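You operate a simulated robot arm through the tools that you are given. There is no shell and no other tool. Be economical: measure what you need, move in short steps, check, and stop when the job is done.

You run a simulated two-armed robot. Do the job below in one go: nothing can be reset, and whatever is moved stays where it is left.

Task
Let the half pallet go and jog it fully onto the rollers.
Fine: both pusher frames home, the stop down, the button box's black knob left on FWD.
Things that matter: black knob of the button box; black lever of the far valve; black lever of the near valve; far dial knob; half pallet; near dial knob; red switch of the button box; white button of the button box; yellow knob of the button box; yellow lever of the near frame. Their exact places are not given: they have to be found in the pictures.

It is judged by the outcome, as a careful person would: the job done as asked, and still so three seconds after it is handed in. It fails if anything else is knocked over, pushed out of place, dropped, spilled or broken.

Robot
Two 7-joint arms with two-finger parallel grippers on one trunk, on a base that drives. Base frame: it is fixed to the floor where the robot stands at the start and does not move with it; the origin is under the middle of the robot, x ahead of it, y to its left, z up. Lengths are in cm, angles in degrees, forces in N, time in s.
The left shoulder is at the start at [5, 18.7, 103.5], the right one opposite. Places, roughly: black knob of the button box [80, 40, 80]; black lever of the far valve [30, -50, 80]; black lever of the near valve [40, 0, 80]; far dial knob [20, -70, 70]; half pallet [-325, -425, 25]; near dial knob [50, 20, 70]; red switch of the button box [100, 30, 80]; white button of the button box [90, 40, 80]; yellow knob of the button box [80, 40, 80]; yellow lever of the near frame [30, -30, 80]. Payload 3.43 kg a hand.
The tool frame of a hand sits at the grasp point between the pads (the TCP): z along the fingers, y along the line on which they close. The tips reach 3 cm beyond it. The gripper opens to 9.4 cm. The fingers are 2.8 cm wide and 1 cm thick; the gripper's body (5 by 9.6 cm) begins 5.5 cm behind the TCP.
Orientation is told as [roll, pitch, yaw] about the base's x, y, z axes, in that order, counted from this pose: with the fingers straight down and closing along the base's y, the tool's x points along the base's -x, its y along +y and its z along -z.

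Tools
- The arms move only by the tool nudge_tool. It takes "left_moves", "right_moves" or both (then of equal length, played together; a hand with none holds still); each is a list of rows, each a list of 6 numbers: the shift along the tool's x, y, z in cm, then the turn, a rotation vector about the tool's x, y, z in degrees. In form: [[dx, dy, dz, ax, ay, az], ...]. A call has 1 to 10 rows; each row is the pose to reach, as a shift and turn from the pose commanded when the call began, along the tool's axes at that moment. "left_hand" and "right_hand" are, for a hand that has rows, the gripper command, from -1 (shut) to 1 (fully open), values between in proportion, set as the call begins (left out, the last holds). Rows are played at 5 a second. More than 5 cm and 8.6 degrees between two rows, or a gripper value outside its range, and nothing of the call is played. A pose out of reach is approached as far as the arm can. The call stops where the force on the tool passes 40 N (or 10 N more than at its start, if that is more) or the arm is blocked; 0.2 s more then pass. Each finger travels about 15.3 cm/s and halts on what it meets, pressing with about 39 N; the grip force reading is that of the motor and also rises with nothing between the fingers. The clock runs only during rows and for 0.2 s after the last one: add rows that repeat a pose to give the fingers time. It gives the time, the measured TCP pose, the force on the tool (base axes), the opening and the grip force at its end, in the units of the frame above (readings bear some noise), with the torque about the TCP (base axes, N m) and any sound that the robot's microphone picked up, and new pictures: "views" is both (left out), scene, wrist or none (wrist: the cameras of the hands that moved).
- Cameras (640 x 400 px; columns grow to the right, rows downward): "scene" is now at [14.33, -0.85, 120.85]; the picture's right is [-0.09, -1.00, 0.00], its down [-0.51, 0.04, -0.86] and it looks along [0.85, -0.07, -0.52] (base axes); focal length 214 px, centre (320, 200). "left" rides on the left gripper at [7.6, -1.4, -10.2] in its tool frame; the picture's right is [0.18, 0.98, 0.00], its down [-0.75, 0.14, -0.64] and it looks along [-0.63, 0.12, 0.77] (tool axes); focal length 243 px, centre (320, 200). "right" rides on the right gripper at [7.6, 1.4, -10.3] in its tool frame; the picture's right is [-0.18, 0.98, 0.00], its down [-0.75, -0.14, -0.64] and it looks along [-0.63, -0.12, 0.77] (tool axes); focal length 243 px, centre (320, 200).
- lift_body(by): slides the trunk up (or, below 0, down) by that many cm; the arms and the scene camera ride with it, the base frame stays. It gives what a move gives, with no picture.
- steer(legs): drives the robot by 1 to 6 legs, each [ahead, left, turn to the left] in cm, cm and degrees, along the robot's own axes; the way and the turn of a leg run together, so that a leg with both is an arc; at most 150 cm and 180 degrees a leg. The arms and the cameras ride along, it lands a little off, and it stops where it bumps. It gives what a move gives, and a new picture of the scene camera.
- pan_tilt(pan, tilt): turns the head with the scene camera to pan (to the left, within 80 degrees either way) and tilt (down, from -29 to 69), counted from straight ahead of the robot. It gives what a move gives, and a new picture of the scene camera.
- pixel_to_xyz(camera, pixels): for up to 12 pixels [column, row] of the newest picture of that camera ("zoom" is the newest enlarged one), the place [x, y, z] in the base frame of the surface seen there, good to about 0.2 cm, but the place of the scene camera against the robot may be out by one fixed shift of up to 1.2 cm in any direction. No time passes.
- enlarge(camera, box): a new picture of the part [left, top, right, bottom] of that camera's present view, enlarged. No time passes.
- hand_in(): hands the job in; it is judged then, once.

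Work in short steps. Measure before you move; look again where a grasp or a placing could have gone wrong, and mend it. You have 80 turns and 260 pictures in all, those below and enlarged ones among them. Open the grippers and draw the arms clear of the work before you hand the job in, unless the task says otherwise; then end with one line.

The tools are called after "Request:" as a command line: name --argument value ..., lists and objects as JSON in quotes. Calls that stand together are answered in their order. nudge_tool: Moves the arms, as the interface text tells. Its arguments: {"type":"object","properties":{"left_moves":{"type":"array"},"left_hand":{"type":"number"},"right_moves":{"type":"array"},"right_hand":{"type":"number"},"views":{"type":"string","enum":["both","scene","wrist","none"]}},"required":[]} The other tools are called the same way: lift_body (by) slides the trunk up or down; steer (legs) drives the base; pan_tilt (pan, tilt) turns the head that bears the scene camera; pixel_to_xyz (camera, pixels) gives the place of the surface under pixels of a picture; enlarge (camera, box) takes an enlarged picture of a part of a camera's view; hand_in () hands the job in.

At the start:

```text
time_s: 0.0
left_tcp_pos: [33.08, 22.98, 106.58]
left_tool_rot: [-0.1, 0.0, 0.2]
left_force: [-0.1, 0.7, 0.2]
left_moment: [-0.01, -0.02, -0.07]
left_grip_width: 9.39
left_finger_force: 0.0
right_tcp_pos: [40.28, -1.62, 109.67]
right_tool_rot: [0.0, 0.0, 0.1]
right_force: [0.2, -0.2, -0.9]
right_moment: [-0.01, -0.02, 0.02]
right_grip_width: 9.39
right_finger_force: 0.1
trunk travel left (down, up): [-25.0, 18.2]
robot x, y, heading: [0.06, -0.24, 0.1]
head pan, tilt: [-5.0, 31.1]
```

scene: 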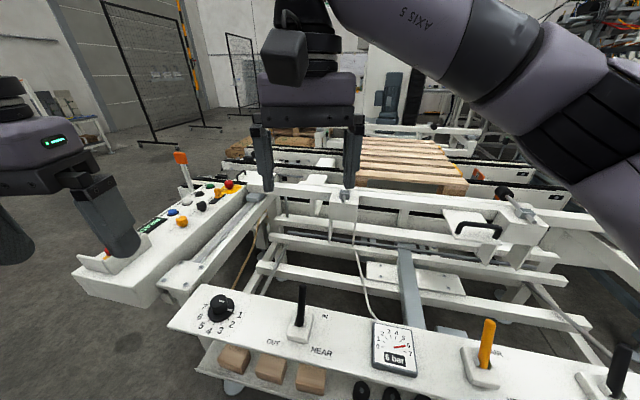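
right: 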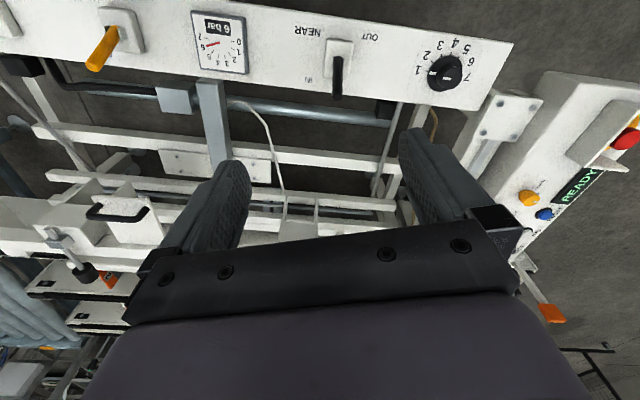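
left: 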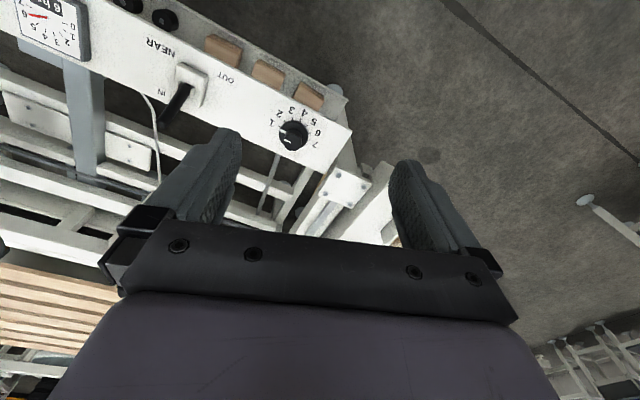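

The scene shows a panel with near valve lever (300,305), yellow lever (487,345), a far valve lever (620,370), and a button box at left (180,215). I enlarge these parts to read the labels.

Request:
enlarge --camera "scene" --box '[70, 140, 290, 300]'

Request:
enlarge --camera "scene" --box '[160, 270, 400, 400]'

Request:
enlarge --camera "scene" --box '[220, 110, 600, 310]'

Request:
pan_tilt --pan -35 --tilt 40

```text
2.50 times, centred on (180, 220) of scene
```

zoom: 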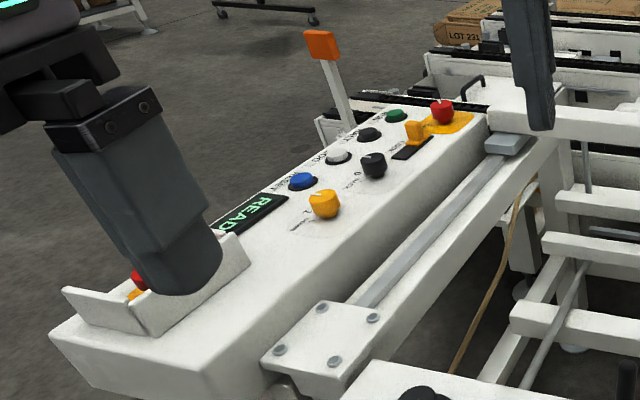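

```text
2.67 times, centred on (280, 335) of scene
```

zoom: 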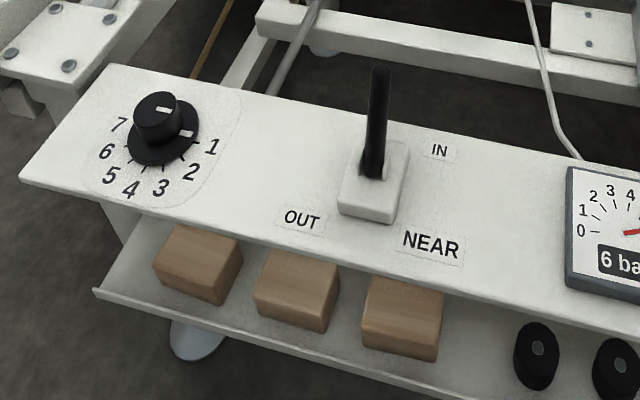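

```text
1.68 times, centred on (410, 210) of scene
```

zoom: 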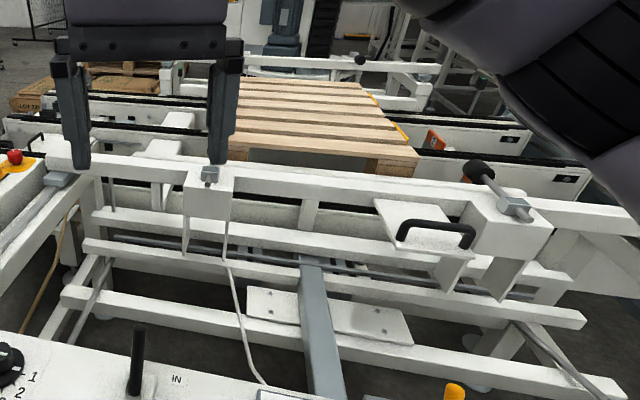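

```text
time_s: 0.9
left_tcp_pos: [33.15, 23.04, 106.64]
left_tool_rot: [0.0, 0.0, 0.1]
left_force: [-0.7, 0.2, 0.4]
left_moment: [-0.04, -0.01, 0.0]
left_grip_width: 9.41
left_finger_force: 0.0
right_tcp_pos: [40.25, -1.59, 109.64]
right_tool_rot: [0.0, 0.0, 0.0]
right_force: [-0.8, 0.7, -0.1]
right_moment: [-0.02, -0.02, -0.02]
right_grip_width: 9.42
right_finger_force: 0.1
trunk travel left (down, up): [-25.0, 18.2]
robot x, y, heading: [-0.21, 0.01, 0.2]
head pan, tilt: [-35.0, 40.0]
```

scene: 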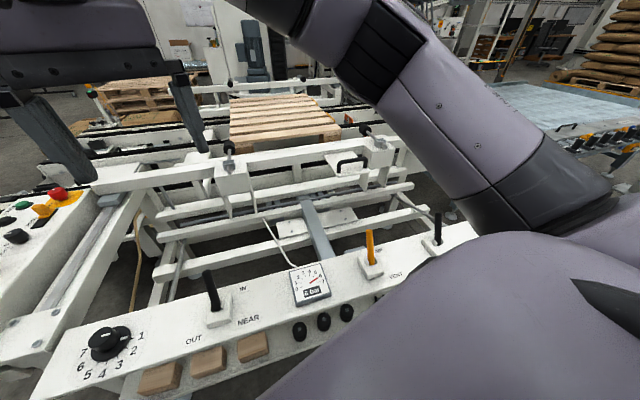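

I look closer at the yellow lever, far valve, and the stop/pallet area.

Request:
enlarge --camera "scene" --box '[260, 190, 480, 340]'

Request:
enlarge --camera "scene" --box '[80, 70, 430, 280]'

Request:
pan_tilt --pan 30 --tilt 40

```text
2.67 times, centred on (370, 265) of scene
```

zoom: 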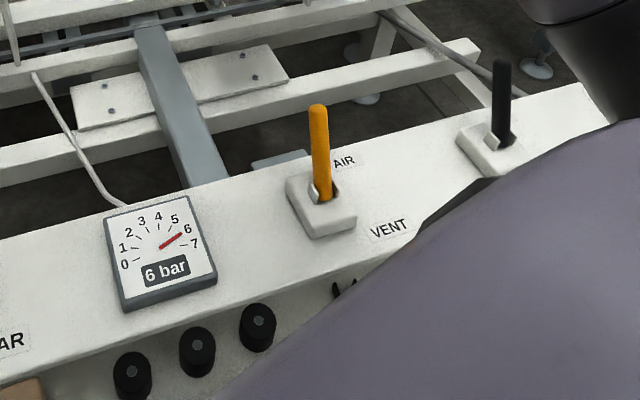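

```text
1.83 times, centred on (255, 175) of scene
```

zoom: 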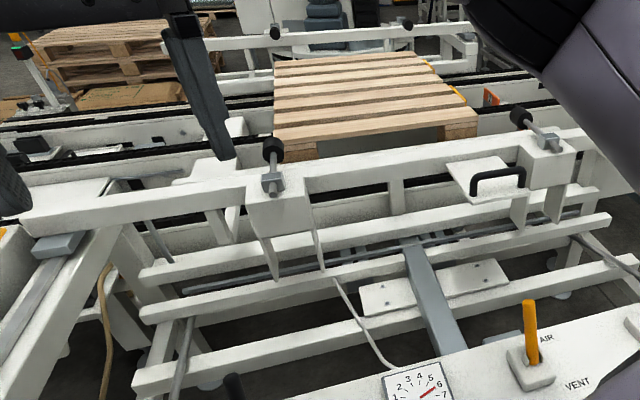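

```text
time_s: 2.3
left_tcp_pos: [33.14, 23.05, 106.55]
left_tool_rot: [0.0, 0.0, 0.2]
left_force: [-0.6, -0.2, -0.5]
left_moment: [-0.02, 0.04, 0.0]
left_grip_width: 9.39
left_finger_force: 0.2
right_tcp_pos: [40.3, -1.66, 109.56]
right_tool_rot: [0.1, 0.0, 0.0]
right_force: [0.6, -0.1, 0.2]
right_moment: [0.03, 0.0, 0.02]
right_grip_width: 9.41
right_finger_force: 0.1
trunk travel left (down, up): [-25.0, 18.2]
robot x, y, heading: [0.16, -0.19, 0.3]
head pan, tilt: [30.0, 40.0]
```

scene: 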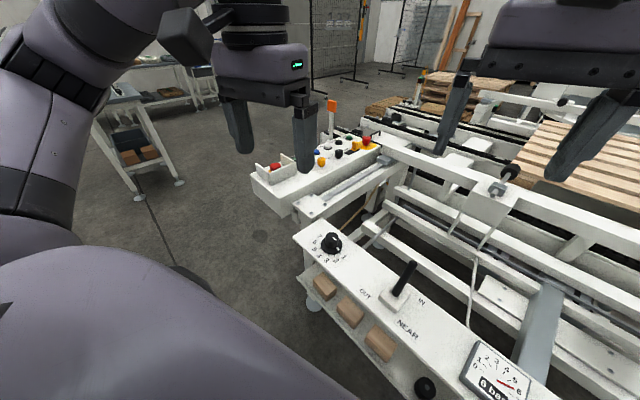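

I zoom on the button box, and the near dial and valve.

Request:
enlarge --camera "scene" --box '[250, 90, 410, 190]'

Request:
pan_tilt --pan -50 --tilt 10

```text
4.00 times, centred on (330, 140) of scene
```

zoom: 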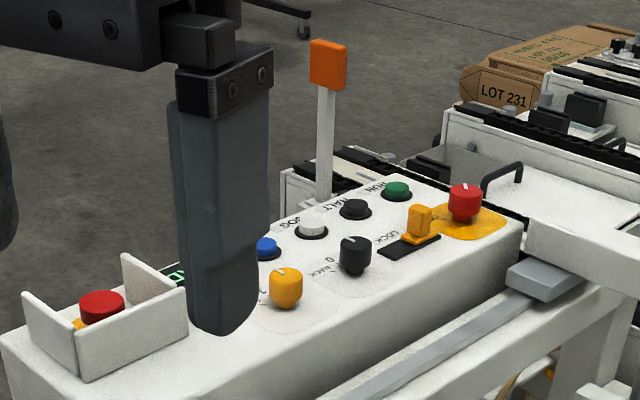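

```text
time_s: 3.8
left_tcp_pos: [33.19, 23.09, 106.68]
left_tool_rot: [-0.1, -0.1, 0.2]
left_force: [-0.4, 0.6, -0.7]
left_moment: [-0.04, 0.02, 0.03]
left_grip_width: 9.4
left_finger_force: 0.1
right_tcp_pos: [40.21, -1.62, 109.6]
right_tool_rot: [0.0, 0.0, 0.0]
right_force: [-0.3, 0.5, 0.5]
right_moment: [-0.01, -0.02, 0.02]
right_grip_width: 9.4
right_finger_force: 0.0
trunk travel left (down, up): [-25.0, 18.2]
robot x, y, heading: [-0.2, -0.04, 0.1]
head pan, tilt: [-50.0, 10.0]
```

scene: 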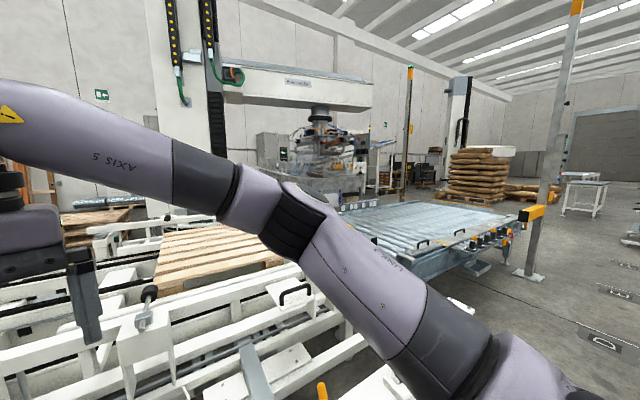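

The right arm blocks the view of the pallet's exit side. I move the right hand to the left of view... i.e. back and up, and look at the centre again.

Request:
nudge_tool --right_moves '[[4, -2, -2, 0, 0, 0], [8, -4, -4, 0, 0, 0], [12, -6, -6, 0, 0, 0], [15, -8, -8, 0, 0, 0]]' --left_moves '[[3, 2, -2, 0, 0, 0], [6, 4, -4, 0, 0, 0], [9, 6, -6, 0, 0, 0], [11, 8, -8, 0, 0, 0]]' --views "scene"

Request:
pan_tilt --pan -15 --tilt 25

```text
time_s: 4.8
left_tcp_pos: [22.85, 29.39, 113.75]
left_tool_rot: [-0.1, 0.1, 0.0]
left_force: [0.0, 0.5, -0.6]
left_moment: [0.04, 0.0, 0.02]
left_grip_width: 9.39
left_finger_force: 0.0
left hand out of reach, approached as far as the arm can: row 4
right_tcp_pos: [25.12, -9.11, 117.56]
right_tool_rot: [0.0, 0.0, 0.0]
right_force: [-0.3, 0.3, -0.4]
right_moment: [0.0, 0.04, -0.03]
right_grip_width: 9.37
right_finger_force: 0.0
trunk travel left (down, up): [-25.0, 18.2]
robot x, y, heading: [0.08, -0.16, -0.1]
head pan, tilt: [-50.0, 10.0]
```

scene: 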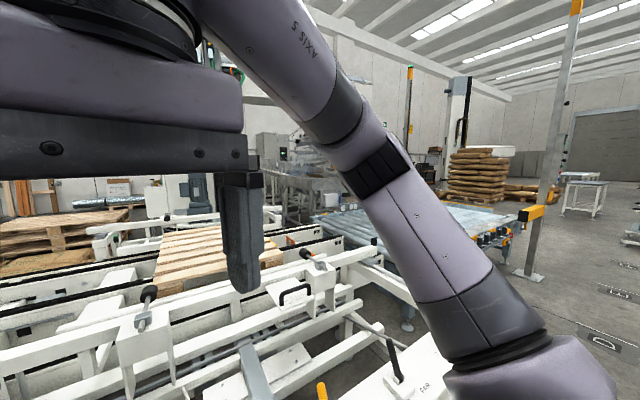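

```text
time_s: 5.8
left_tcp_pos: [22.97, 29.31, 113.63]
left_tool_rot: [-0.1, 0.0, 0.1]
left_force: [0.2, -0.1, -0.1]
left_moment: [-0.03, -0.01, 0.01]
left_grip_width: 9.4
left_finger_force: 0.0
right_tcp_pos: [25.67, -9.16, 117.38]
right_tool_rot: [-0.1, 0.1, -1.2]
right_force: [54.9, 8.8, -9.4]
right_moment: [-1.37, 5.46, -2.72]
right_grip_width: 9.4
right_finger_force: 0.0
trunk travel left (down, up): [-25.0, 18.2]
robot x, y, heading: [0.06, 0.13, -0.2]
head pan, tilt: [-15.0, 25.0]
```

scene: 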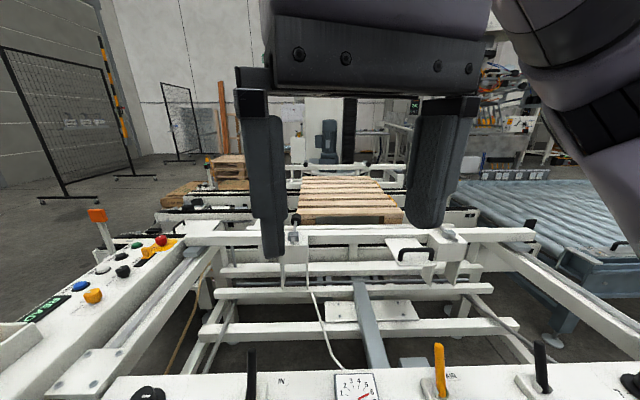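

The right hand shows 55 N: it touches the head. I move it forward, down and to the right away.

Request:
nudge_tool --right_moves '[[-4, 0, 0, 0, 0, 0], [-6, -5, 2, 0, 0, 0], [-6, -10, 4, 0, 0, 0], [-6, -15, 5, 0, 0, 0], [-6, -20, 5, 0, 0, 0], [-6, -24, 5, 0, 0, 0]]' --views "scene"

```text
refused: row 2 steps farther than a row can; nothing moved
```

The row step was too long; shorter steps.

Request:
nudge_tool --right_moves '[[-4, 0, 0, 0, 0, 0], [-6, -4, 1, 0, 0, 0], [-6, -8, 2, 0, 0, 0], [-6, -12, 3, 0, 0, 0], [-6, -16, 4, 0, 0, 0], [-6, -20, 5, 0, 0, 0]]' --views "scene"

```text
time_s: 7.2
left_tcp_pos: [23.09, 29.25, 113.63]
left_tool_rot: [0.0, 0.0, 0.1]
left_force: [0.5, -0.2, -0.2]
left_moment: [-0.05, -0.02, 0.03]
left_grip_width: 9.41
left_finger_force: 0.0
right_tcp_pos: [31.04, -29.54, 112.24]
right_tool_rot: [0.0, 0.0, 0.2]
right_force: [0.2, 0.4, -0.6]
right_moment: [0.0, 0.02, 0.03]
right_grip_width: 9.41
right_finger_force: 0.2
trunk travel left (down, up): [-25.0, 18.2]
robot x, y, heading: [0.19, -0.06, -0.0]
head pan, tilt: [-15.0, 25.0]
```

scene: 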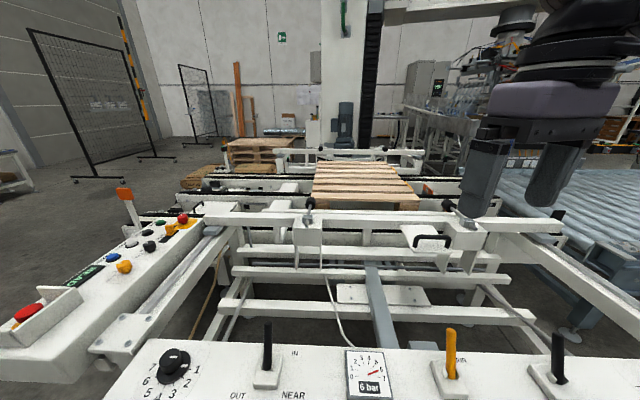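

Now the whole machine is in view; I zoom on the pallet, box and panel.

Request:
enlarge --camera "scene" --box '[180, 130, 500, 290]'

Request:
enlarge --camera "scene" --box '[40, 180, 240, 310]'

Request:
pixel_to_xyz --camera "scene" --pixels '[[320, 170], [318, 203], [415, 207], [385, 170], [308, 205], [466, 200], [310, 240], [440, 215], [557, 215], [468, 232], [430, 190], [267, 335]]'

```text
2.00 times, centred on (340, 210) of scene
```

zoom: 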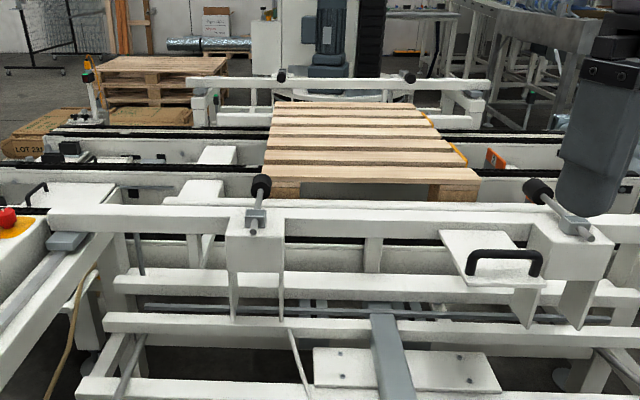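

```text
3.08 times, centred on (140, 245) of scene
```

zoom: 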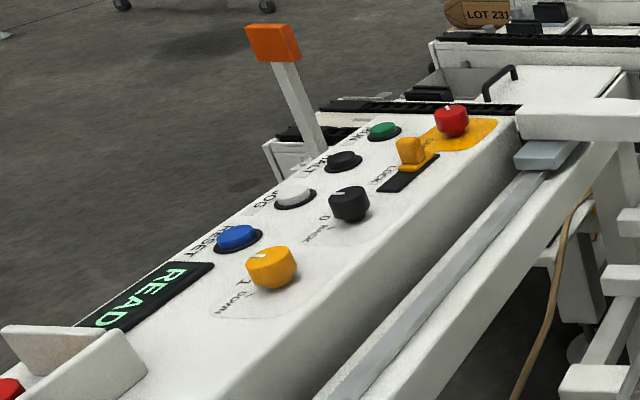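

```text
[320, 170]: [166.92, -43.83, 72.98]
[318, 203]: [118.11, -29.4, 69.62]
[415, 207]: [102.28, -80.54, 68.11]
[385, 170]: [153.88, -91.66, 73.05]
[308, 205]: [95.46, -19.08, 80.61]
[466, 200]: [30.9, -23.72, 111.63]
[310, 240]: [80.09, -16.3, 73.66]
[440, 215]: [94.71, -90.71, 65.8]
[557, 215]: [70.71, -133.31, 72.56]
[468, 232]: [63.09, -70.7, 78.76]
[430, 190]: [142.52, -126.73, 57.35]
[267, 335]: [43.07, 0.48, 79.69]
```

Request:
enlarge --camera "scene" --box '[300, 145, 460, 245]'

Request:
enlarge --camera "scene" --box '[400, 300, 620, 400]'

Request:
enlarge --camera "scene" --box '[110, 300, 330, 400]'

Request:
pixel_to_xyz --camera "scene" --pixels '[[267, 325], [266, 368], [451, 332], [452, 373], [557, 335], [560, 380], [170, 355], [123, 266], [150, 246], [131, 242], [111, 257], [183, 218]]'

```text
4.00 times, centred on (380, 195) of scene
```

zoom: 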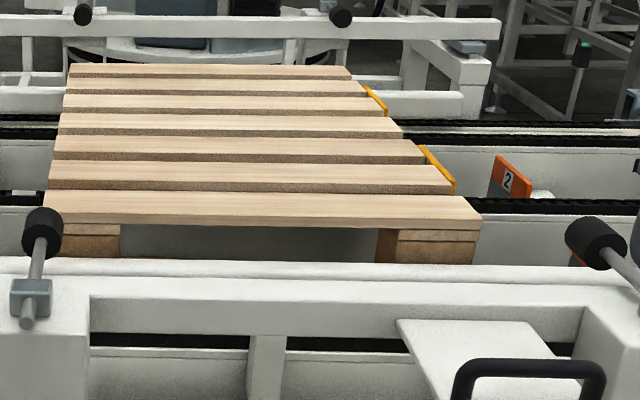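

```text
2.91 times, centred on (510, 350) of scene
```

zoom: 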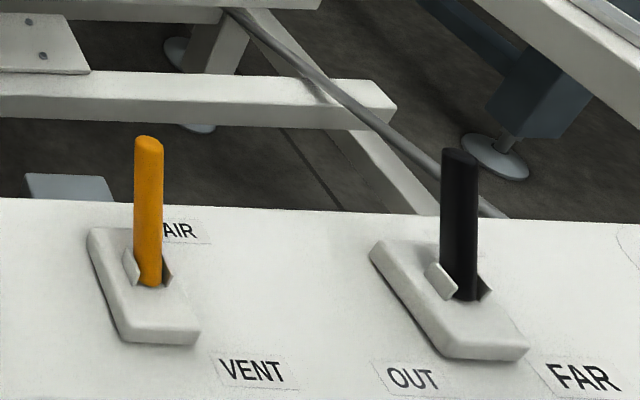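

```text
2.91 times, centred on (220, 350) of scene
```

zoom: 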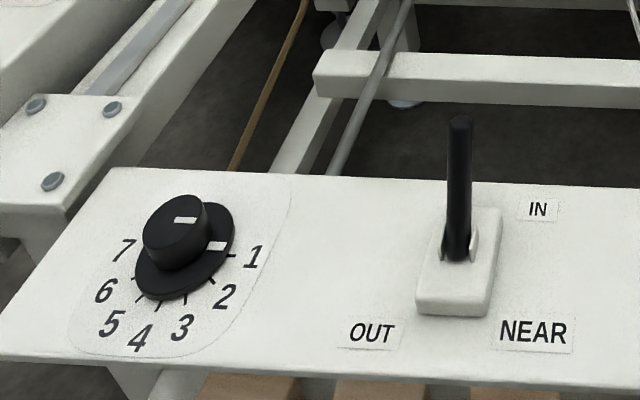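

```text
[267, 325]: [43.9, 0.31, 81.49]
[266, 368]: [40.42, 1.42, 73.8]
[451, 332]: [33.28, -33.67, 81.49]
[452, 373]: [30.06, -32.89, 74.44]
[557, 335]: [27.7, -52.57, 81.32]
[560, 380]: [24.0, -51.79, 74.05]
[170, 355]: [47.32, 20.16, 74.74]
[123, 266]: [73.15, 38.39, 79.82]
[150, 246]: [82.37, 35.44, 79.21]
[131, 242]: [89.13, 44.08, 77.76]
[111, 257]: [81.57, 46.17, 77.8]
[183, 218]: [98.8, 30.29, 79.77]
```

The three levers lean away from me (tops ~3.5 cm beyond bases): AIR, IN, IN; near dial at 1. The machine is turned about -17° to me. I take the right hand, closed, yawed -17°, above the far side of the far valve lever (28,-53,82).

Request:
nudge_tool --right_moves '[[-0.3, -4, 2, 0, 0, 4], [-0.6, -8, 4, 0, 0, 8], [-0.9, -12, 6, 0, 0, 12], [-1.2, -16, 8, 0, 0, 17], [-1.4, -20, 10, 0, 0, 17], [-1.6, -24.7, 11, 0, 0, 17], [-1.6, -24.7, 15.5, 0, 0, 17], [-1.6, -24.7, 20, 0, 0, 17]]' --right_hand -1 --views "both"

Request:
pan_tilt --pan -40 --tilt 40

```text
time_s: 9.1
left_tcp_pos: [23.06, 29.24, 113.6]
left_tool_rot: [0.0, 0.0, 0.2]
left_force: [0.2, 0.2, -0.5]
left_moment: [0.0, -0.01, -0.01]
left_grip_width: 9.42
left_finger_force: 0.0
right_tcp_pos: [33.06, -54.12, 92.87]
right_tool_rot: [0.0, -0.1, -17.0]
right_force: [-0.6, 0.1, -0.1]
right_moment: [0.01, 0.03, 0.0]
right_grip_width: 0.01
right_finger_force: 33.0
right hand out of reach, approached as far as the arm can: row 5, 6
trunk travel left (down, up): [-25.0, 18.2]
robot x, y, heading: [0.19, 0.34, -0.0]
head pan, tilt: [-15.0, 25.0]
```

scene: 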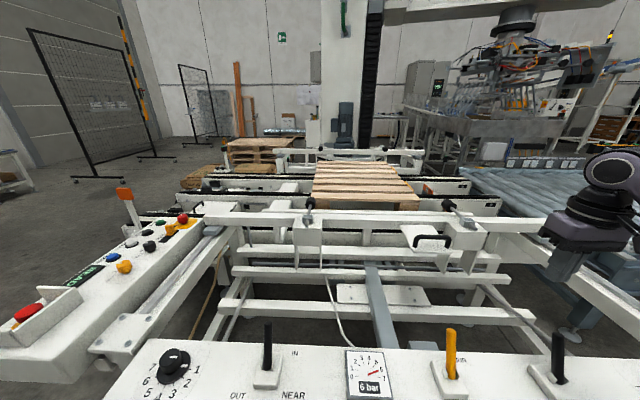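
right: 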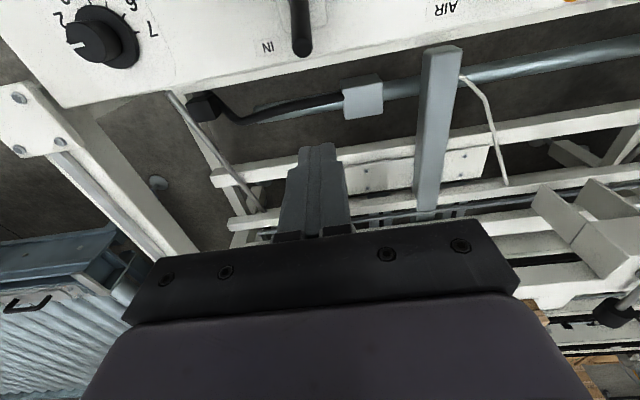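

```text
time_s: 9.9
left_tcp_pos: [23.01, 29.29, 113.72]
left_tool_rot: [-0.2, -0.1, 0.1]
left_force: [-0.1, -0.4, 0.0]
left_moment: [0.02, 0.01, 0.02]
left_grip_width: 9.39
left_finger_force: 0.0
right_tcp_pos: [33.03, -54.02, 92.86]
right_tool_rot: [0.0, 0.0, -17.0]
right_force: [0.3, 0.5, 0.2]
right_moment: [0.02, 0.0, 0.0]
right_grip_width: 0.01
right_finger_force: 33.1
trunk travel left (down, up): [-25.0, 18.2]
robot x, y, heading: [-0.18, -0.03, 0.1]
head pan, tilt: [-40.0, 40.0]
```

scene: 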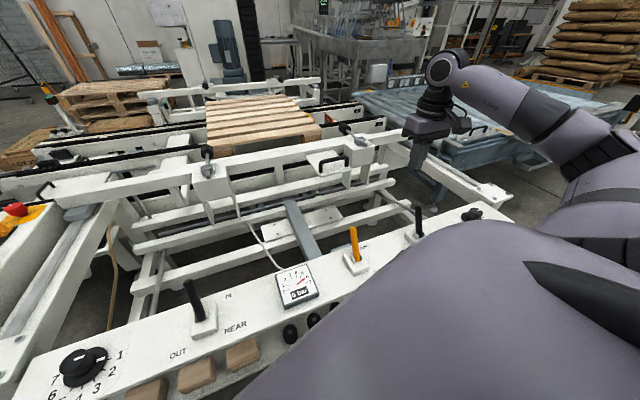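

Fingers are just beyond the far lever. I descend to z≈81 at the beyond side, then look with the wrist camera.

Request:
nudge_tool --right_moves '[[0, 0, 4, 0, 0, 0], [0, 0, 8, 0, 0, 0], [0, 0, 12, 0, 0, 0]]' --views "both"

Request:
enlarge --camera "scene" --box '[320, 140, 520, 280]'

```text
time_s: 10.7
left_tcp_pos: [22.98, 29.36, 113.55]
left_tool_rot: [0.0, 0.1, 0.1]
left_force: [-0.2, 0.1, -0.4]
left_moment: [-0.02, 0.0, -0.03]
left_grip_width: 9.4
left_finger_force: 0.0
right_tcp_pos: [32.89, -54.28, 80.75]
right_tool_rot: [0.1, -0.2, -17.0]
right_force: [-0.4, 0.0, 0.3]
right_moment: [0.02, 0.01, -0.04]
right_grip_width: 0.01
right_finger_force: 32.5
trunk travel left (down, up): [-25.0, 18.2]
robot x, y, heading: [0.09, -0.19, 0.1]
head pan, tilt: [-40.0, 40.0]
```

scene: 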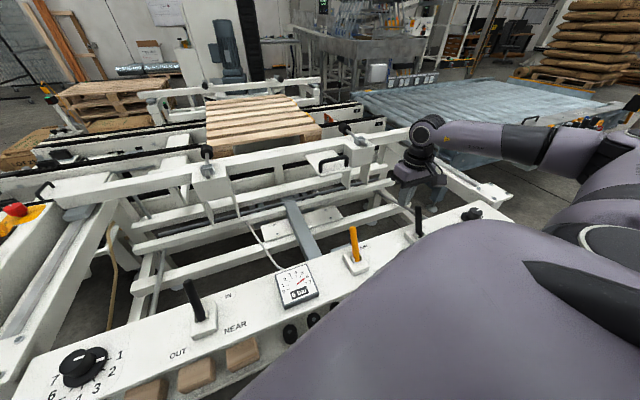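
right: 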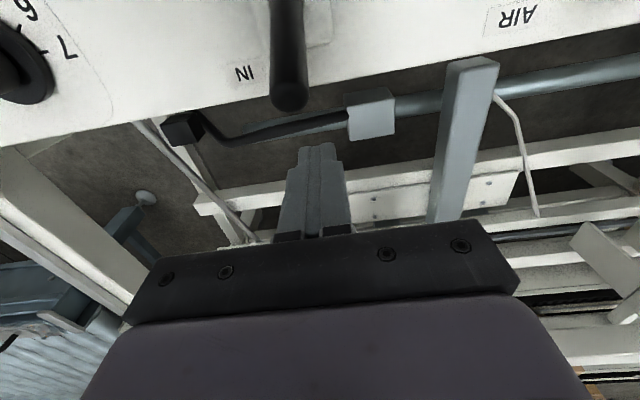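

```text
2.86 times, centred on (420, 210) of scene
```

zoom: 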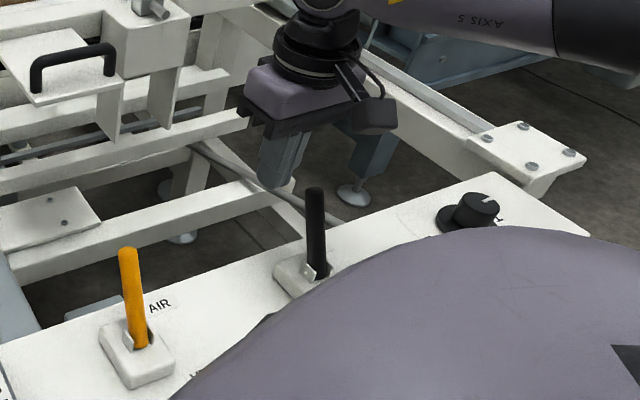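

I measure the lever's top in the wrist camera.

Request:
pixel_to_xyz --camera "right" --pixels '[[289, 98], [289, 80], [288, 40], [318, 150]]'

```text
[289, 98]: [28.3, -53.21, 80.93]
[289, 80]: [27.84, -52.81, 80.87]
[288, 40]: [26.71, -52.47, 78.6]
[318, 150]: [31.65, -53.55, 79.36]
```

Aligned. I lower 1 cm and pull the lever 9.3 cm toward me.

Request:
nudge_tool --right_moves '[[0, 0, 1, 0, 0, 0], [2, 0, 1, 0, 0, 0], [4, 0, 1, 0, 0, 0], [5.5, 0, 1, 0, 0, 0], [7, 0, 1, 0, 0, 0], [8.2, 0, 1, 0, 0, 0], [9.3, 0, 1, 0, 0, 0]]' --views "both"

```text
time_s: 12.3
left_tcp_pos: [22.84, 29.3, 113.66]
left_tool_rot: [-0.1, 0.0, 0.1]
left_force: [-0.3, -0.2, 0.2]
left_moment: [0.02, -0.07, -0.02]
left_grip_width: 9.37
left_finger_force: 0.1
right_tcp_pos: [25.41, -52.03, 80.03]
right_tool_rot: [0.1, -2.4, -16.7]
right_force: [4.0, -1.1, 3.0]
right_moment: [0.02, -0.09, 0.04]
right_grip_width: 0.0
right_finger_force: 33.5
trunk travel left (down, up): [-25.0, 18.2]
robot x, y, heading: [0.37, -0.14, -0.0]
head pan, tilt: [-40.0, 40.0]
stopped in row 7 (right hand): the force on the tool passed its limit at 47 N (the readings are from after the stop); the commanded pose is now the measured one
```

scene: 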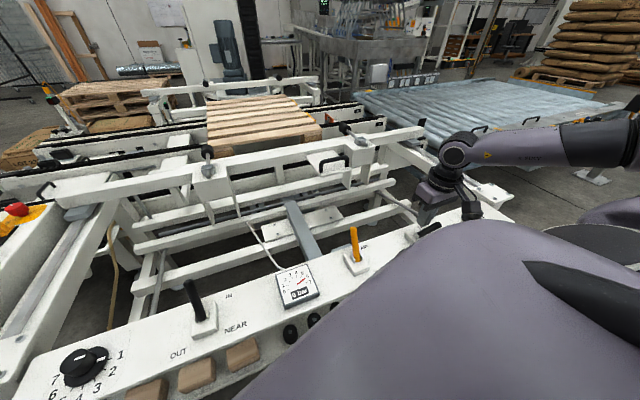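
right: 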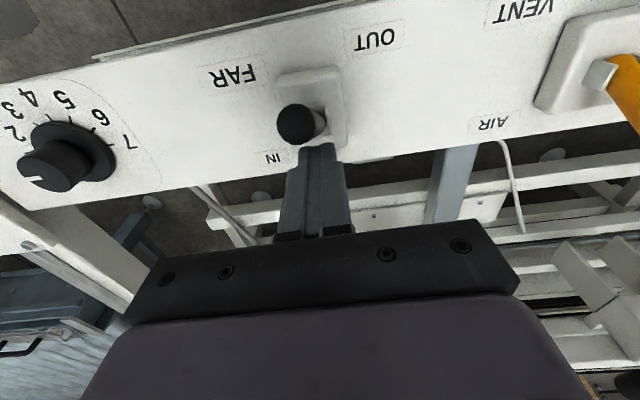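

The lever appears leaning toward me. I back off and up and check the lever and the far frame.

Request:
nudge_tool --right_moves '[[-3, 0, 0, 0, 0, 0], [-4, 0, -4, 0, 0, 0], [-5, 0, -8, 0, 0, 0], [-5, 0, -8, 0, 0, 0], [-5, 0, -8, 0, 0, 0]]' --views "both"

Request:
enlarge --camera "right" --box '[0, 0, 400, 200]'

Request:
enlarge --camera "scene" --box '[130, 60, 450, 240]'

```text
time_s: 13.5
left_tcp_pos: [22.94, 29.29, 113.63]
left_tool_rot: [-0.1, 0.1, 0.2]
left_force: [0.1, 0.4, 0.1]
left_moment: [-0.04, -0.01, 0.04]
left_grip_width: 9.4
left_finger_force: 0.1
right_tcp_pos: [29.62, -53.36, 87.81]
right_tool_rot: [0.1, -2.0, -16.8]
right_force: [0.5, 0.7, 0.4]
right_moment: [0.02, 0.01, -0.02]
right_grip_width: 0.0
right_finger_force: 33.2
trunk travel left (down, up): [-25.0, 18.2]
robot x, y, heading: [0.05, 0.1, 0.1]
head pan, tilt: [-40.0, 40.0]
```

scene: 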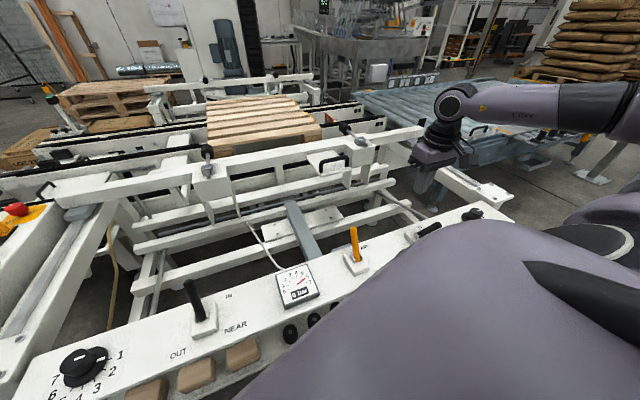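
right: 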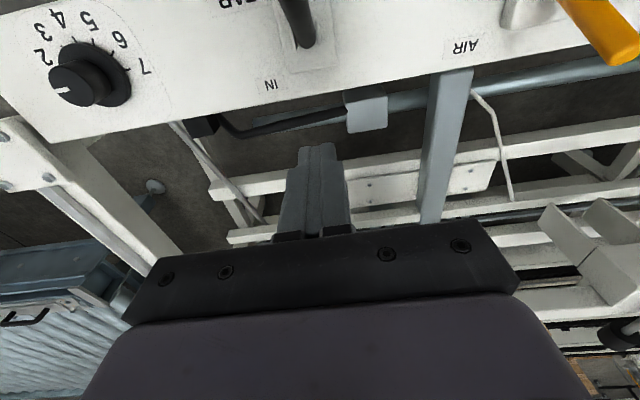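

```text
1.60 times, centred on (200, 100) of right
```

zoom: 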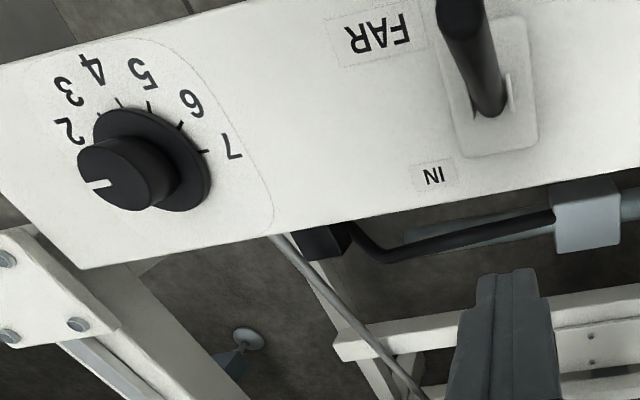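

```text
2.00 times, centred on (290, 150) of scene
```

zoom: 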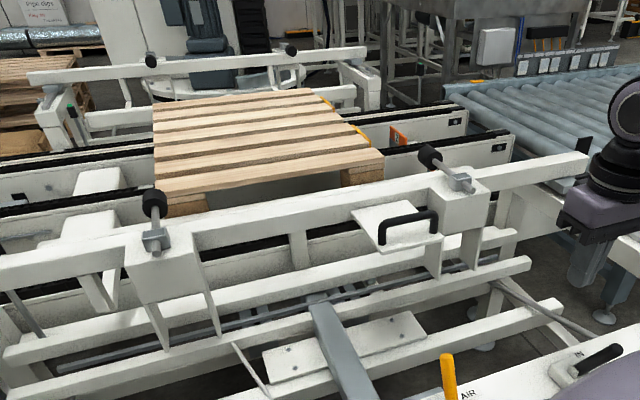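

Far lever now OUT. I measure the far and near frames to detect motion.

Request:
pixel_to_xyz --camera "scene" --pixels '[[206, 90], [275, 85], [170, 93], [208, 180], [355, 157], [290, 157], [345, 129], [205, 155], [205, 103], [300, 100], [218, 143], [300, 135]]'

Request:
nudge_tool --right_moves '[[0, 0, 0, 0, 0, 0], [0, 0, 0, 0, 0, 0], [0, 0, 0, 0, 0, 0], [0, 0, 0, 0, 0, 0], [0, 0, 0, 0, 0, 0], [0, 0, 0, 0, 0, 0], [0, 0, 0, 0, 0, 0], [0, 0, 0, 0, 0, 0], [0, 0, 0, 0, 0, 0], [0, 0, 0, 0, 0, 0]]' --views "scene"

Request:
pixel_to_xyz --camera "scene" --pixels '[[206, 90], [275, 85], [170, 93], [208, 180], [355, 157], [290, 157], [345, 129], [205, 155], [205, 103], [300, 100], [218, 143], [300, 135]]'

```text
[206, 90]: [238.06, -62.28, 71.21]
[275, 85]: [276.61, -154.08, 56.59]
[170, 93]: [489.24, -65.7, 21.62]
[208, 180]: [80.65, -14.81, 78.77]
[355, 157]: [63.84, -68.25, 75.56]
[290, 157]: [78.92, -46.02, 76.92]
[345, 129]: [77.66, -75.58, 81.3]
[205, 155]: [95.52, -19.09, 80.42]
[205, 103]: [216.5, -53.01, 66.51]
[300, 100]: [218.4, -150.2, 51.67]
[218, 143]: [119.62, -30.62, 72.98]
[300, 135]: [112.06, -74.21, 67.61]
```

```text
time_s: 15.7
left_tcp_pos: [22.92, 29.39, 113.67]
left_tool_rot: [-0.2, -0.1, 0.2]
left_force: [0.3, -0.2, 0.0]
left_moment: [0.0, 0.0, 0.01]
left_grip_width: 9.4
left_finger_force: 0.0
right_tcp_pos: [29.73, -53.33, 87.79]
right_tool_rot: [0.1, -2.1, -16.8]
right_force: [0.6, 0.1, -0.6]
right_moment: [-0.01, 0.01, -0.02]
right_grip_width: 0.0
right_finger_force: 32.8
trunk travel left (down, up): [-25.0, 18.2]
robot x, y, heading: [-0.03, -0.08, -0.1]
head pan, tilt: [-40.0, 40.0]
```

scene: 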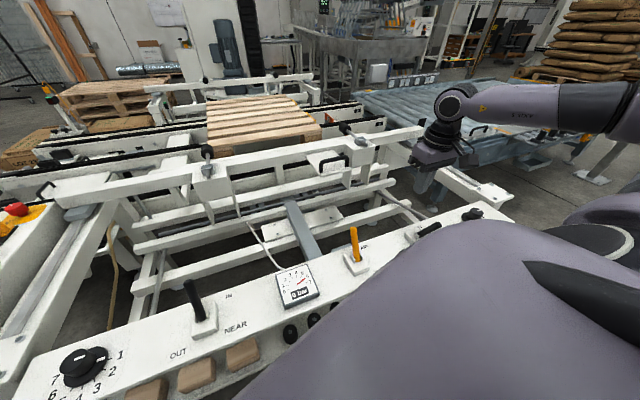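

```text
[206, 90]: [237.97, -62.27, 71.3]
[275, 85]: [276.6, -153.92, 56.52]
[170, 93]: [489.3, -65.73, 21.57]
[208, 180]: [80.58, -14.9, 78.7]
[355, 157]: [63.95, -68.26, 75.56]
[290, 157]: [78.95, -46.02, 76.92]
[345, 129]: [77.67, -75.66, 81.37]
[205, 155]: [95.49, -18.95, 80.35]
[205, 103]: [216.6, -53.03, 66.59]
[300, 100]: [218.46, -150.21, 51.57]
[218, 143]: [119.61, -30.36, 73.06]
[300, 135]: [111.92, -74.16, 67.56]
```

No motion yet from the far frame. I next bring the right hand to the far side of the near valve lever (44,0,82).

Request:
nudge_tool --right_moves '[[0, 2, -4, 0, 0, 0], [-0.3, 6.9, -4, 0, 0, 0], [-0.6, 11.8, -4, 0, 0, 0], [-0.9, 16.7, -4, 0, 0, 0], [-1.2, 21.6, -4, 0, 0, 0], [-1.5, 26.5, -4, 0, 0, 0], [-1.8, 31.4, -4, 0, 0, 0], [-2.1, 36.3, -4, 0, 0, 0], [-2.4, 41.2, -4, 0, 0, 0], [-2.7, 46, -4, 0, 0, 0]]' --views "none"

Request:
nudge_tool --right_moves '[[-0.2, 4.9, 0, 0, 0, 0], [-0.5, 9.5, 0, 0, 0, 0]]' --views "both"

```text
time_s: 17.9
left_tcp_pos: [22.98, 29.3, 113.7]
left_tool_rot: [-0.1, 0.1, 0.2]
left_force: [0.0, -0.7, 0.0]
left_moment: [-0.01, 0.0, 0.03]
left_grip_width: 9.39
left_finger_force: 0.0
right_tcp_pos: [45.66, -9.94, 92.38]
right_tool_rot: [-0.1, -2.1, -16.9]
right_force: [0.0, 0.3, -0.1]
right_moment: [0.0, 0.01, 0.0]
right_grip_width: 0.0
right_finger_force: 32.5
trunk travel left (down, up): [-25.0, 18.2]
robot x, y, heading: [0.11, 0.22, 0.2]
head pan, tilt: [-40.0, 40.0]
```

```text
time_s: 18.5
left_tcp_pos: [22.98, 29.37, 113.68]
left_tool_rot: [-0.2, 0.0, 0.2]
left_force: [0.3, -0.1, -0.1]
left_moment: [-0.01, -0.02, 0.02]
left_grip_width: 9.37
left_finger_force: 0.1
right_tcp_pos: [48.99, -0.94, 92.4]
right_tool_rot: [-0.1, -2.1, -16.7]
right_force: [0.4, 0.0, -0.7]
right_moment: [-0.02, 0.0, -0.01]
right_grip_width: 0.0
right_finger_force: 33.1
trunk travel left (down, up): [-25.0, 18.2]
robot x, y, heading: [0.24, -0.01, -0.1]
head pan, tilt: [-40.0, 40.0]
```

scene: 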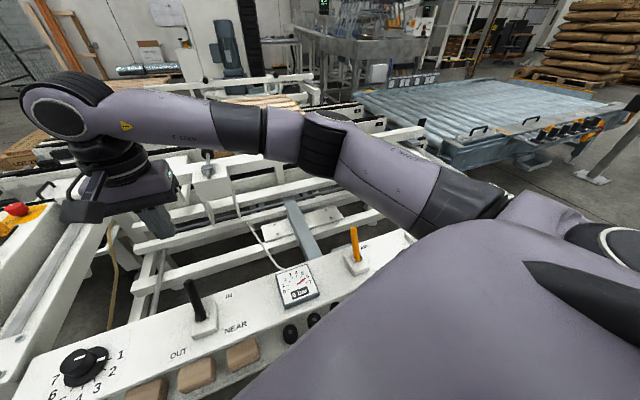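
right: 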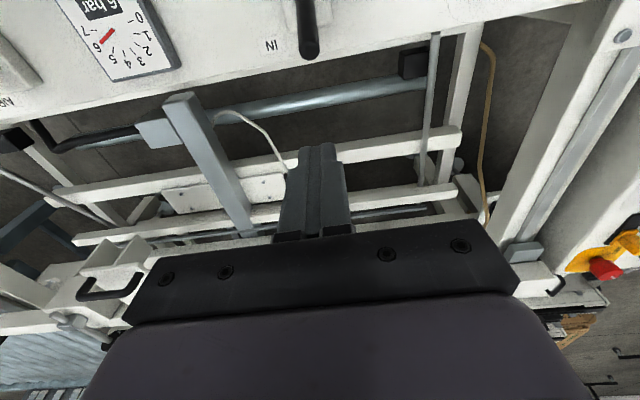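

Aligned as before with the near lever (308,45). Descend and pull it toward me.

Request:
nudge_tool --right_moves '[[0, 0, 4, 0, 0, 0], [0, 0, 8, 0, 0, 0], [0, 0, 12.3, 0, 0, 0], [2, 0, 12.3, 0, 0, 0], [4, 0, 12.3, 0, 0, 0], [5.5, 0, 12.3, 0, 0, 0], [7, 0, 12.3, 0, 0, 0], [8.2, 0, 12.3, 0, 0, 0], [9.3, 0, 12.3, 0, 0, 0]]' --views "both"

```text
time_s: 20.5
left_tcp_pos: [23.1, 29.35, 113.62]
left_tool_rot: [-0.1, -0.1, 0.3]
left_force: [-0.6, 0.1, -0.2]
left_moment: [0.0, 0.02, 0.02]
left_grip_width: 9.43
left_finger_force: 0.0
right_tcp_pos: [41.93, 0.62, 79.94]
right_tool_rot: [0.1, -3.7, -17.9]
right_force: [5.8, -2.2, 0.6]
right_moment: [-0.09, -0.15, -0.03]
right_grip_width: 0.0
right_finger_force: 33.2
trunk travel left (down, up): [-25.0, 18.2]
robot x, y, heading: [0.11, -0.01, 0.0]
head pan, tilt: [-40.0, 40.0]
stopped in row 9 (right hand): the force on the tool passed its limit at 46 N (the readings are from after the stop); the commanded pose is now the measured one
```

scene: 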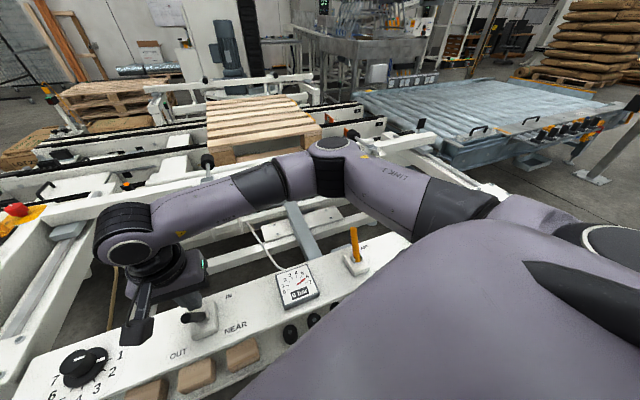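
right: 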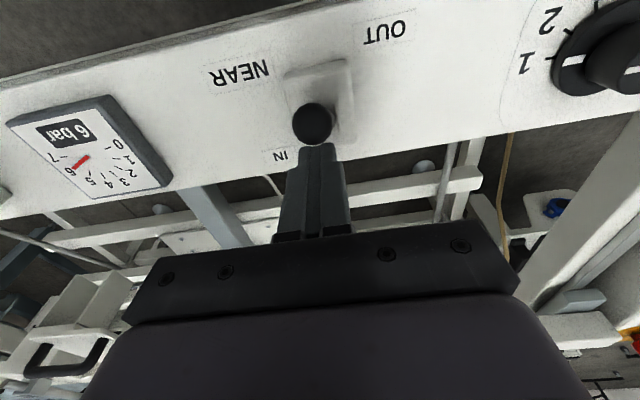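

Near lever is over. I raise the hand and clear it to the right, watching the near frame.

Request:
nudge_tool --right_moves '[[-3, 0, 0, 0, 0, 0], [-4, 0, -4, 0, 0, 0], [-4, 0, -8, 0, 0, 0], [-4, -4, -11, 0, 0, 0], [-3, -8, -14, 0, 0, 0], [-2, -12, -17, 0, 0, 0], [-1, -16, -19, 0, 0, 0], [0, -20, -21, 0, 0, 0], [1, -24.5, -22, 0, 0, 0], [2, -29, -23, 0, 0, 0]]' --views "scene"

Request:
pixel_to_xyz --camera "scene" --pixels '[[206, 90], [208, 180], [355, 157], [290, 157], [205, 155], [205, 103], [218, 143], [300, 135]]'

Request:
pan_tilt --pan -15 --tilt 25

```text
refused: row 5 steps farther than a row can; nothing moved
```

```text
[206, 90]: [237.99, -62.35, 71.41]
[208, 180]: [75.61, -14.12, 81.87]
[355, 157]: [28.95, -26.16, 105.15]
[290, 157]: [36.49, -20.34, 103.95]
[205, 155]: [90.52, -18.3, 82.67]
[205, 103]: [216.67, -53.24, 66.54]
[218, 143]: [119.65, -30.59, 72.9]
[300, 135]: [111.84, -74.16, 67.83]
```

```text
time_s: 21.4
left_tcp_pos: [23.24, 29.35, 113.65]
left_tool_rot: [0.0, 0.0, 0.1]
left_force: [-0.6, -1.0, 0.5]
left_moment: [-0.02, -0.01, -0.03]
left_grip_width: 9.41
left_finger_force: 0.1
right_tcp_pos: [41.92, 0.65, 79.88]
right_tool_rot: [0.3, -3.7, -18.0]
right_force: [8.0, -6.0, 4.6]
right_moment: [-0.15, -0.22, 0.01]
right_grip_width: 0.0
right_finger_force: 33.2
trunk travel left (down, up): [-25.0, 18.2]
robot x, y, heading: [-0.05, -0.27, -0.0]
head pan, tilt: [-15.0, 25.0]
```

scene: 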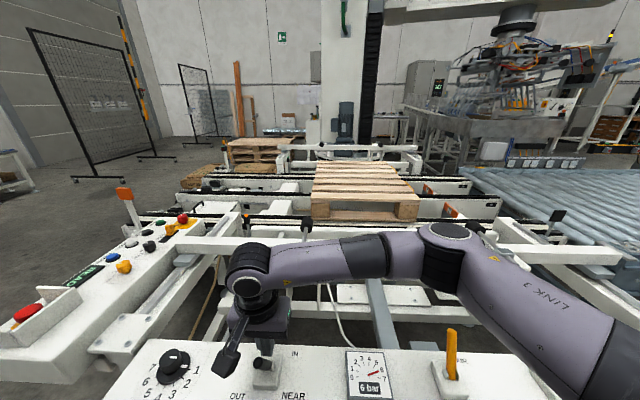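

The near frame is retracting towards me. I clear the right arm up promptly.

Request:
nudge_tool --right_moves '[[-3, 0, 0, 0, 0, 0], [-4, 0, -4, 0, 0, 0], [-4, 0, -8, 0, 0, 0], [-4, -3, -11, 0, 0, 0], [-3, -6, -14, 0, 0, 0], [-2, -9, -17, 0, 0, 0], [-1, -13, -19, 0, 0, 0], [0, -17, -21, 0, 0, 0], [1, -21, -22, 0, 0, 0], [2, -25, -23, 0, 0, 0]]' --views "scene"

Request:
enlarge --camera "scene" --box '[160, 130, 520, 330]'

```text
time_s: 23.6
left_tcp_pos: [23.05, 29.24, 113.64]
left_tool_rot: [0.0, 0.0, 0.2]
left_force: [-0.1, -0.3, 0.4]
left_moment: [0.01, 0.01, 0.01]
left_grip_width: 9.38
left_finger_force: 0.1
right_tcp_pos: [31.04, -22.12, 102.14]
right_tool_rot: [0.2, -3.6, -17.9]
right_force: [0.0, 0.5, 0.3]
right_moment: [-0.02, 0.01, 0.03]
right_grip_width: 0.03
right_finger_force: 32.8
trunk travel left (down, up): [-25.0, 18.2]
robot x, y, heading: [-0.29, -0.35, 0.4]
head pan, tilt: [-15.0, 25.0]
```

scene: 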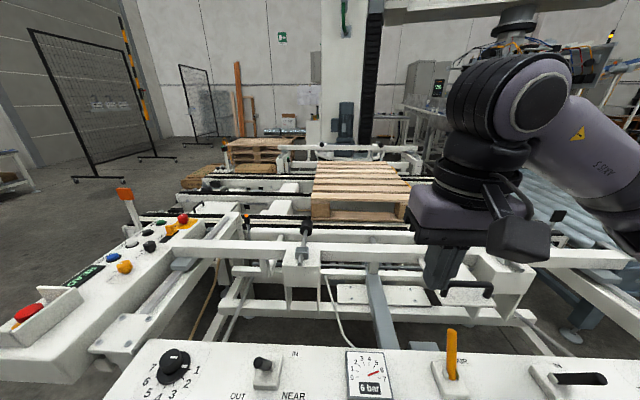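

```text
1.78 times, centred on (340, 230) of scene
```

zoom: 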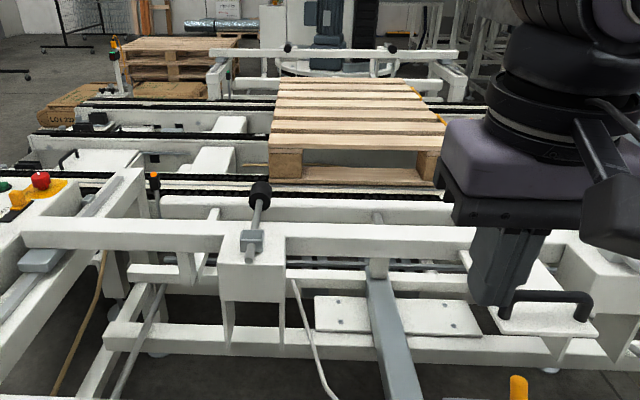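

The near frame has moved back. I move the right hand further to my right and check both frames' state again.

Request:
nudge_tool --right_moves '[[2, -4, 0, 0, 0, 0], [4, -8, 0, 0, 0, 0], [5, -12, 0, 0, 0, 0], [5, -16, 0, 0, 0, 0], [5, -16, 0, 0, 0, 0]]' --views "scene"

Request:
enlarge --camera "scene" --box '[260, 130, 460, 230]'

Request:
enlarge --camera "scene" --box '[160, 180, 560, 340]'

Request:
pixel_to_xyz --camera "scene" --pixels '[[320, 146], [377, 146], [345, 148], [410, 149], [306, 225], [310, 243], [313, 200], [320, 164], [385, 164], [405, 200], [415, 215], [183, 262]]'

```text
time_s: 24.8
left_tcp_pos: [23.04, 29.23, 113.65]
left_tool_rot: [-0.1, 0.0, 0.2]
left_force: [0.2, 0.0, 0.1]
left_moment: [-0.04, 0.0, -0.01]
left_grip_width: 9.4
left_finger_force: 0.0
right_tcp_pos: [22.35, -34.11, 101.78]
right_tool_rot: [0.4, -3.5, -17.7]
right_force: [-0.2, 0.2, 0.2]
right_moment: [0.01, 0.02, 0.01]
right_grip_width: 0.0
right_finger_force: 33.1
right hand out of reach, approached as far as the arm can: row 4, 5
trunk travel left (down, up): [-25.0, 18.2]
robot x, y, heading: [0.35, -0.22, 0.1]
head pan, tilt: [-15.0, 25.0]
```

scene: 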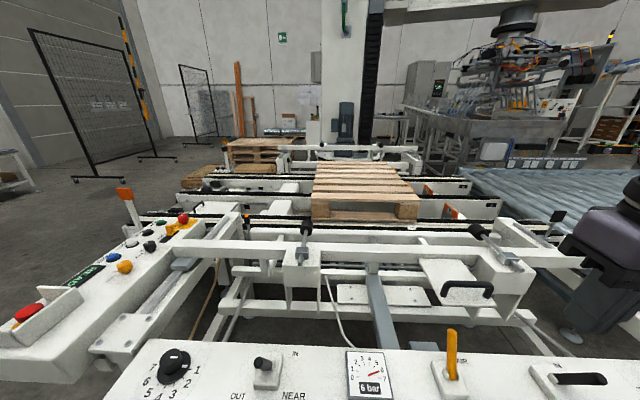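

```text
3.20 times, centred on (360, 180) of scene
```

zoom: 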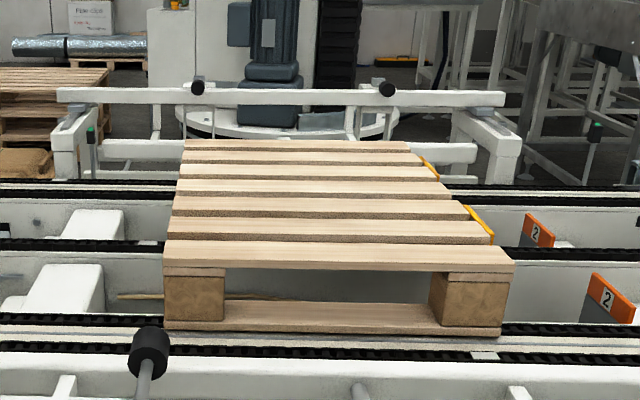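

```text
1.60 times, centred on (360, 260) of scene
```

zoom: 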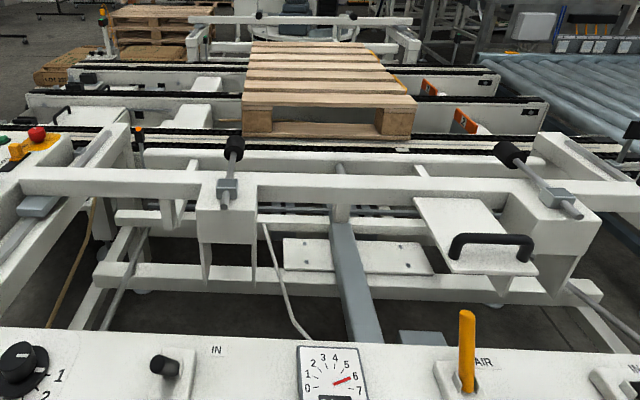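

```text
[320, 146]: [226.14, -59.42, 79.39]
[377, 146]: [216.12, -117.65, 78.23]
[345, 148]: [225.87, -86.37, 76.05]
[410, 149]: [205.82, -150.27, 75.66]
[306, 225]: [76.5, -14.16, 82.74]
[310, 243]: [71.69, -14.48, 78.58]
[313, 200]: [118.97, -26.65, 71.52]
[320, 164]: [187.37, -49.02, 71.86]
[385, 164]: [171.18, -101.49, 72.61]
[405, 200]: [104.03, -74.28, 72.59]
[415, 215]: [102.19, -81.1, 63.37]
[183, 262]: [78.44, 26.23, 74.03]
```

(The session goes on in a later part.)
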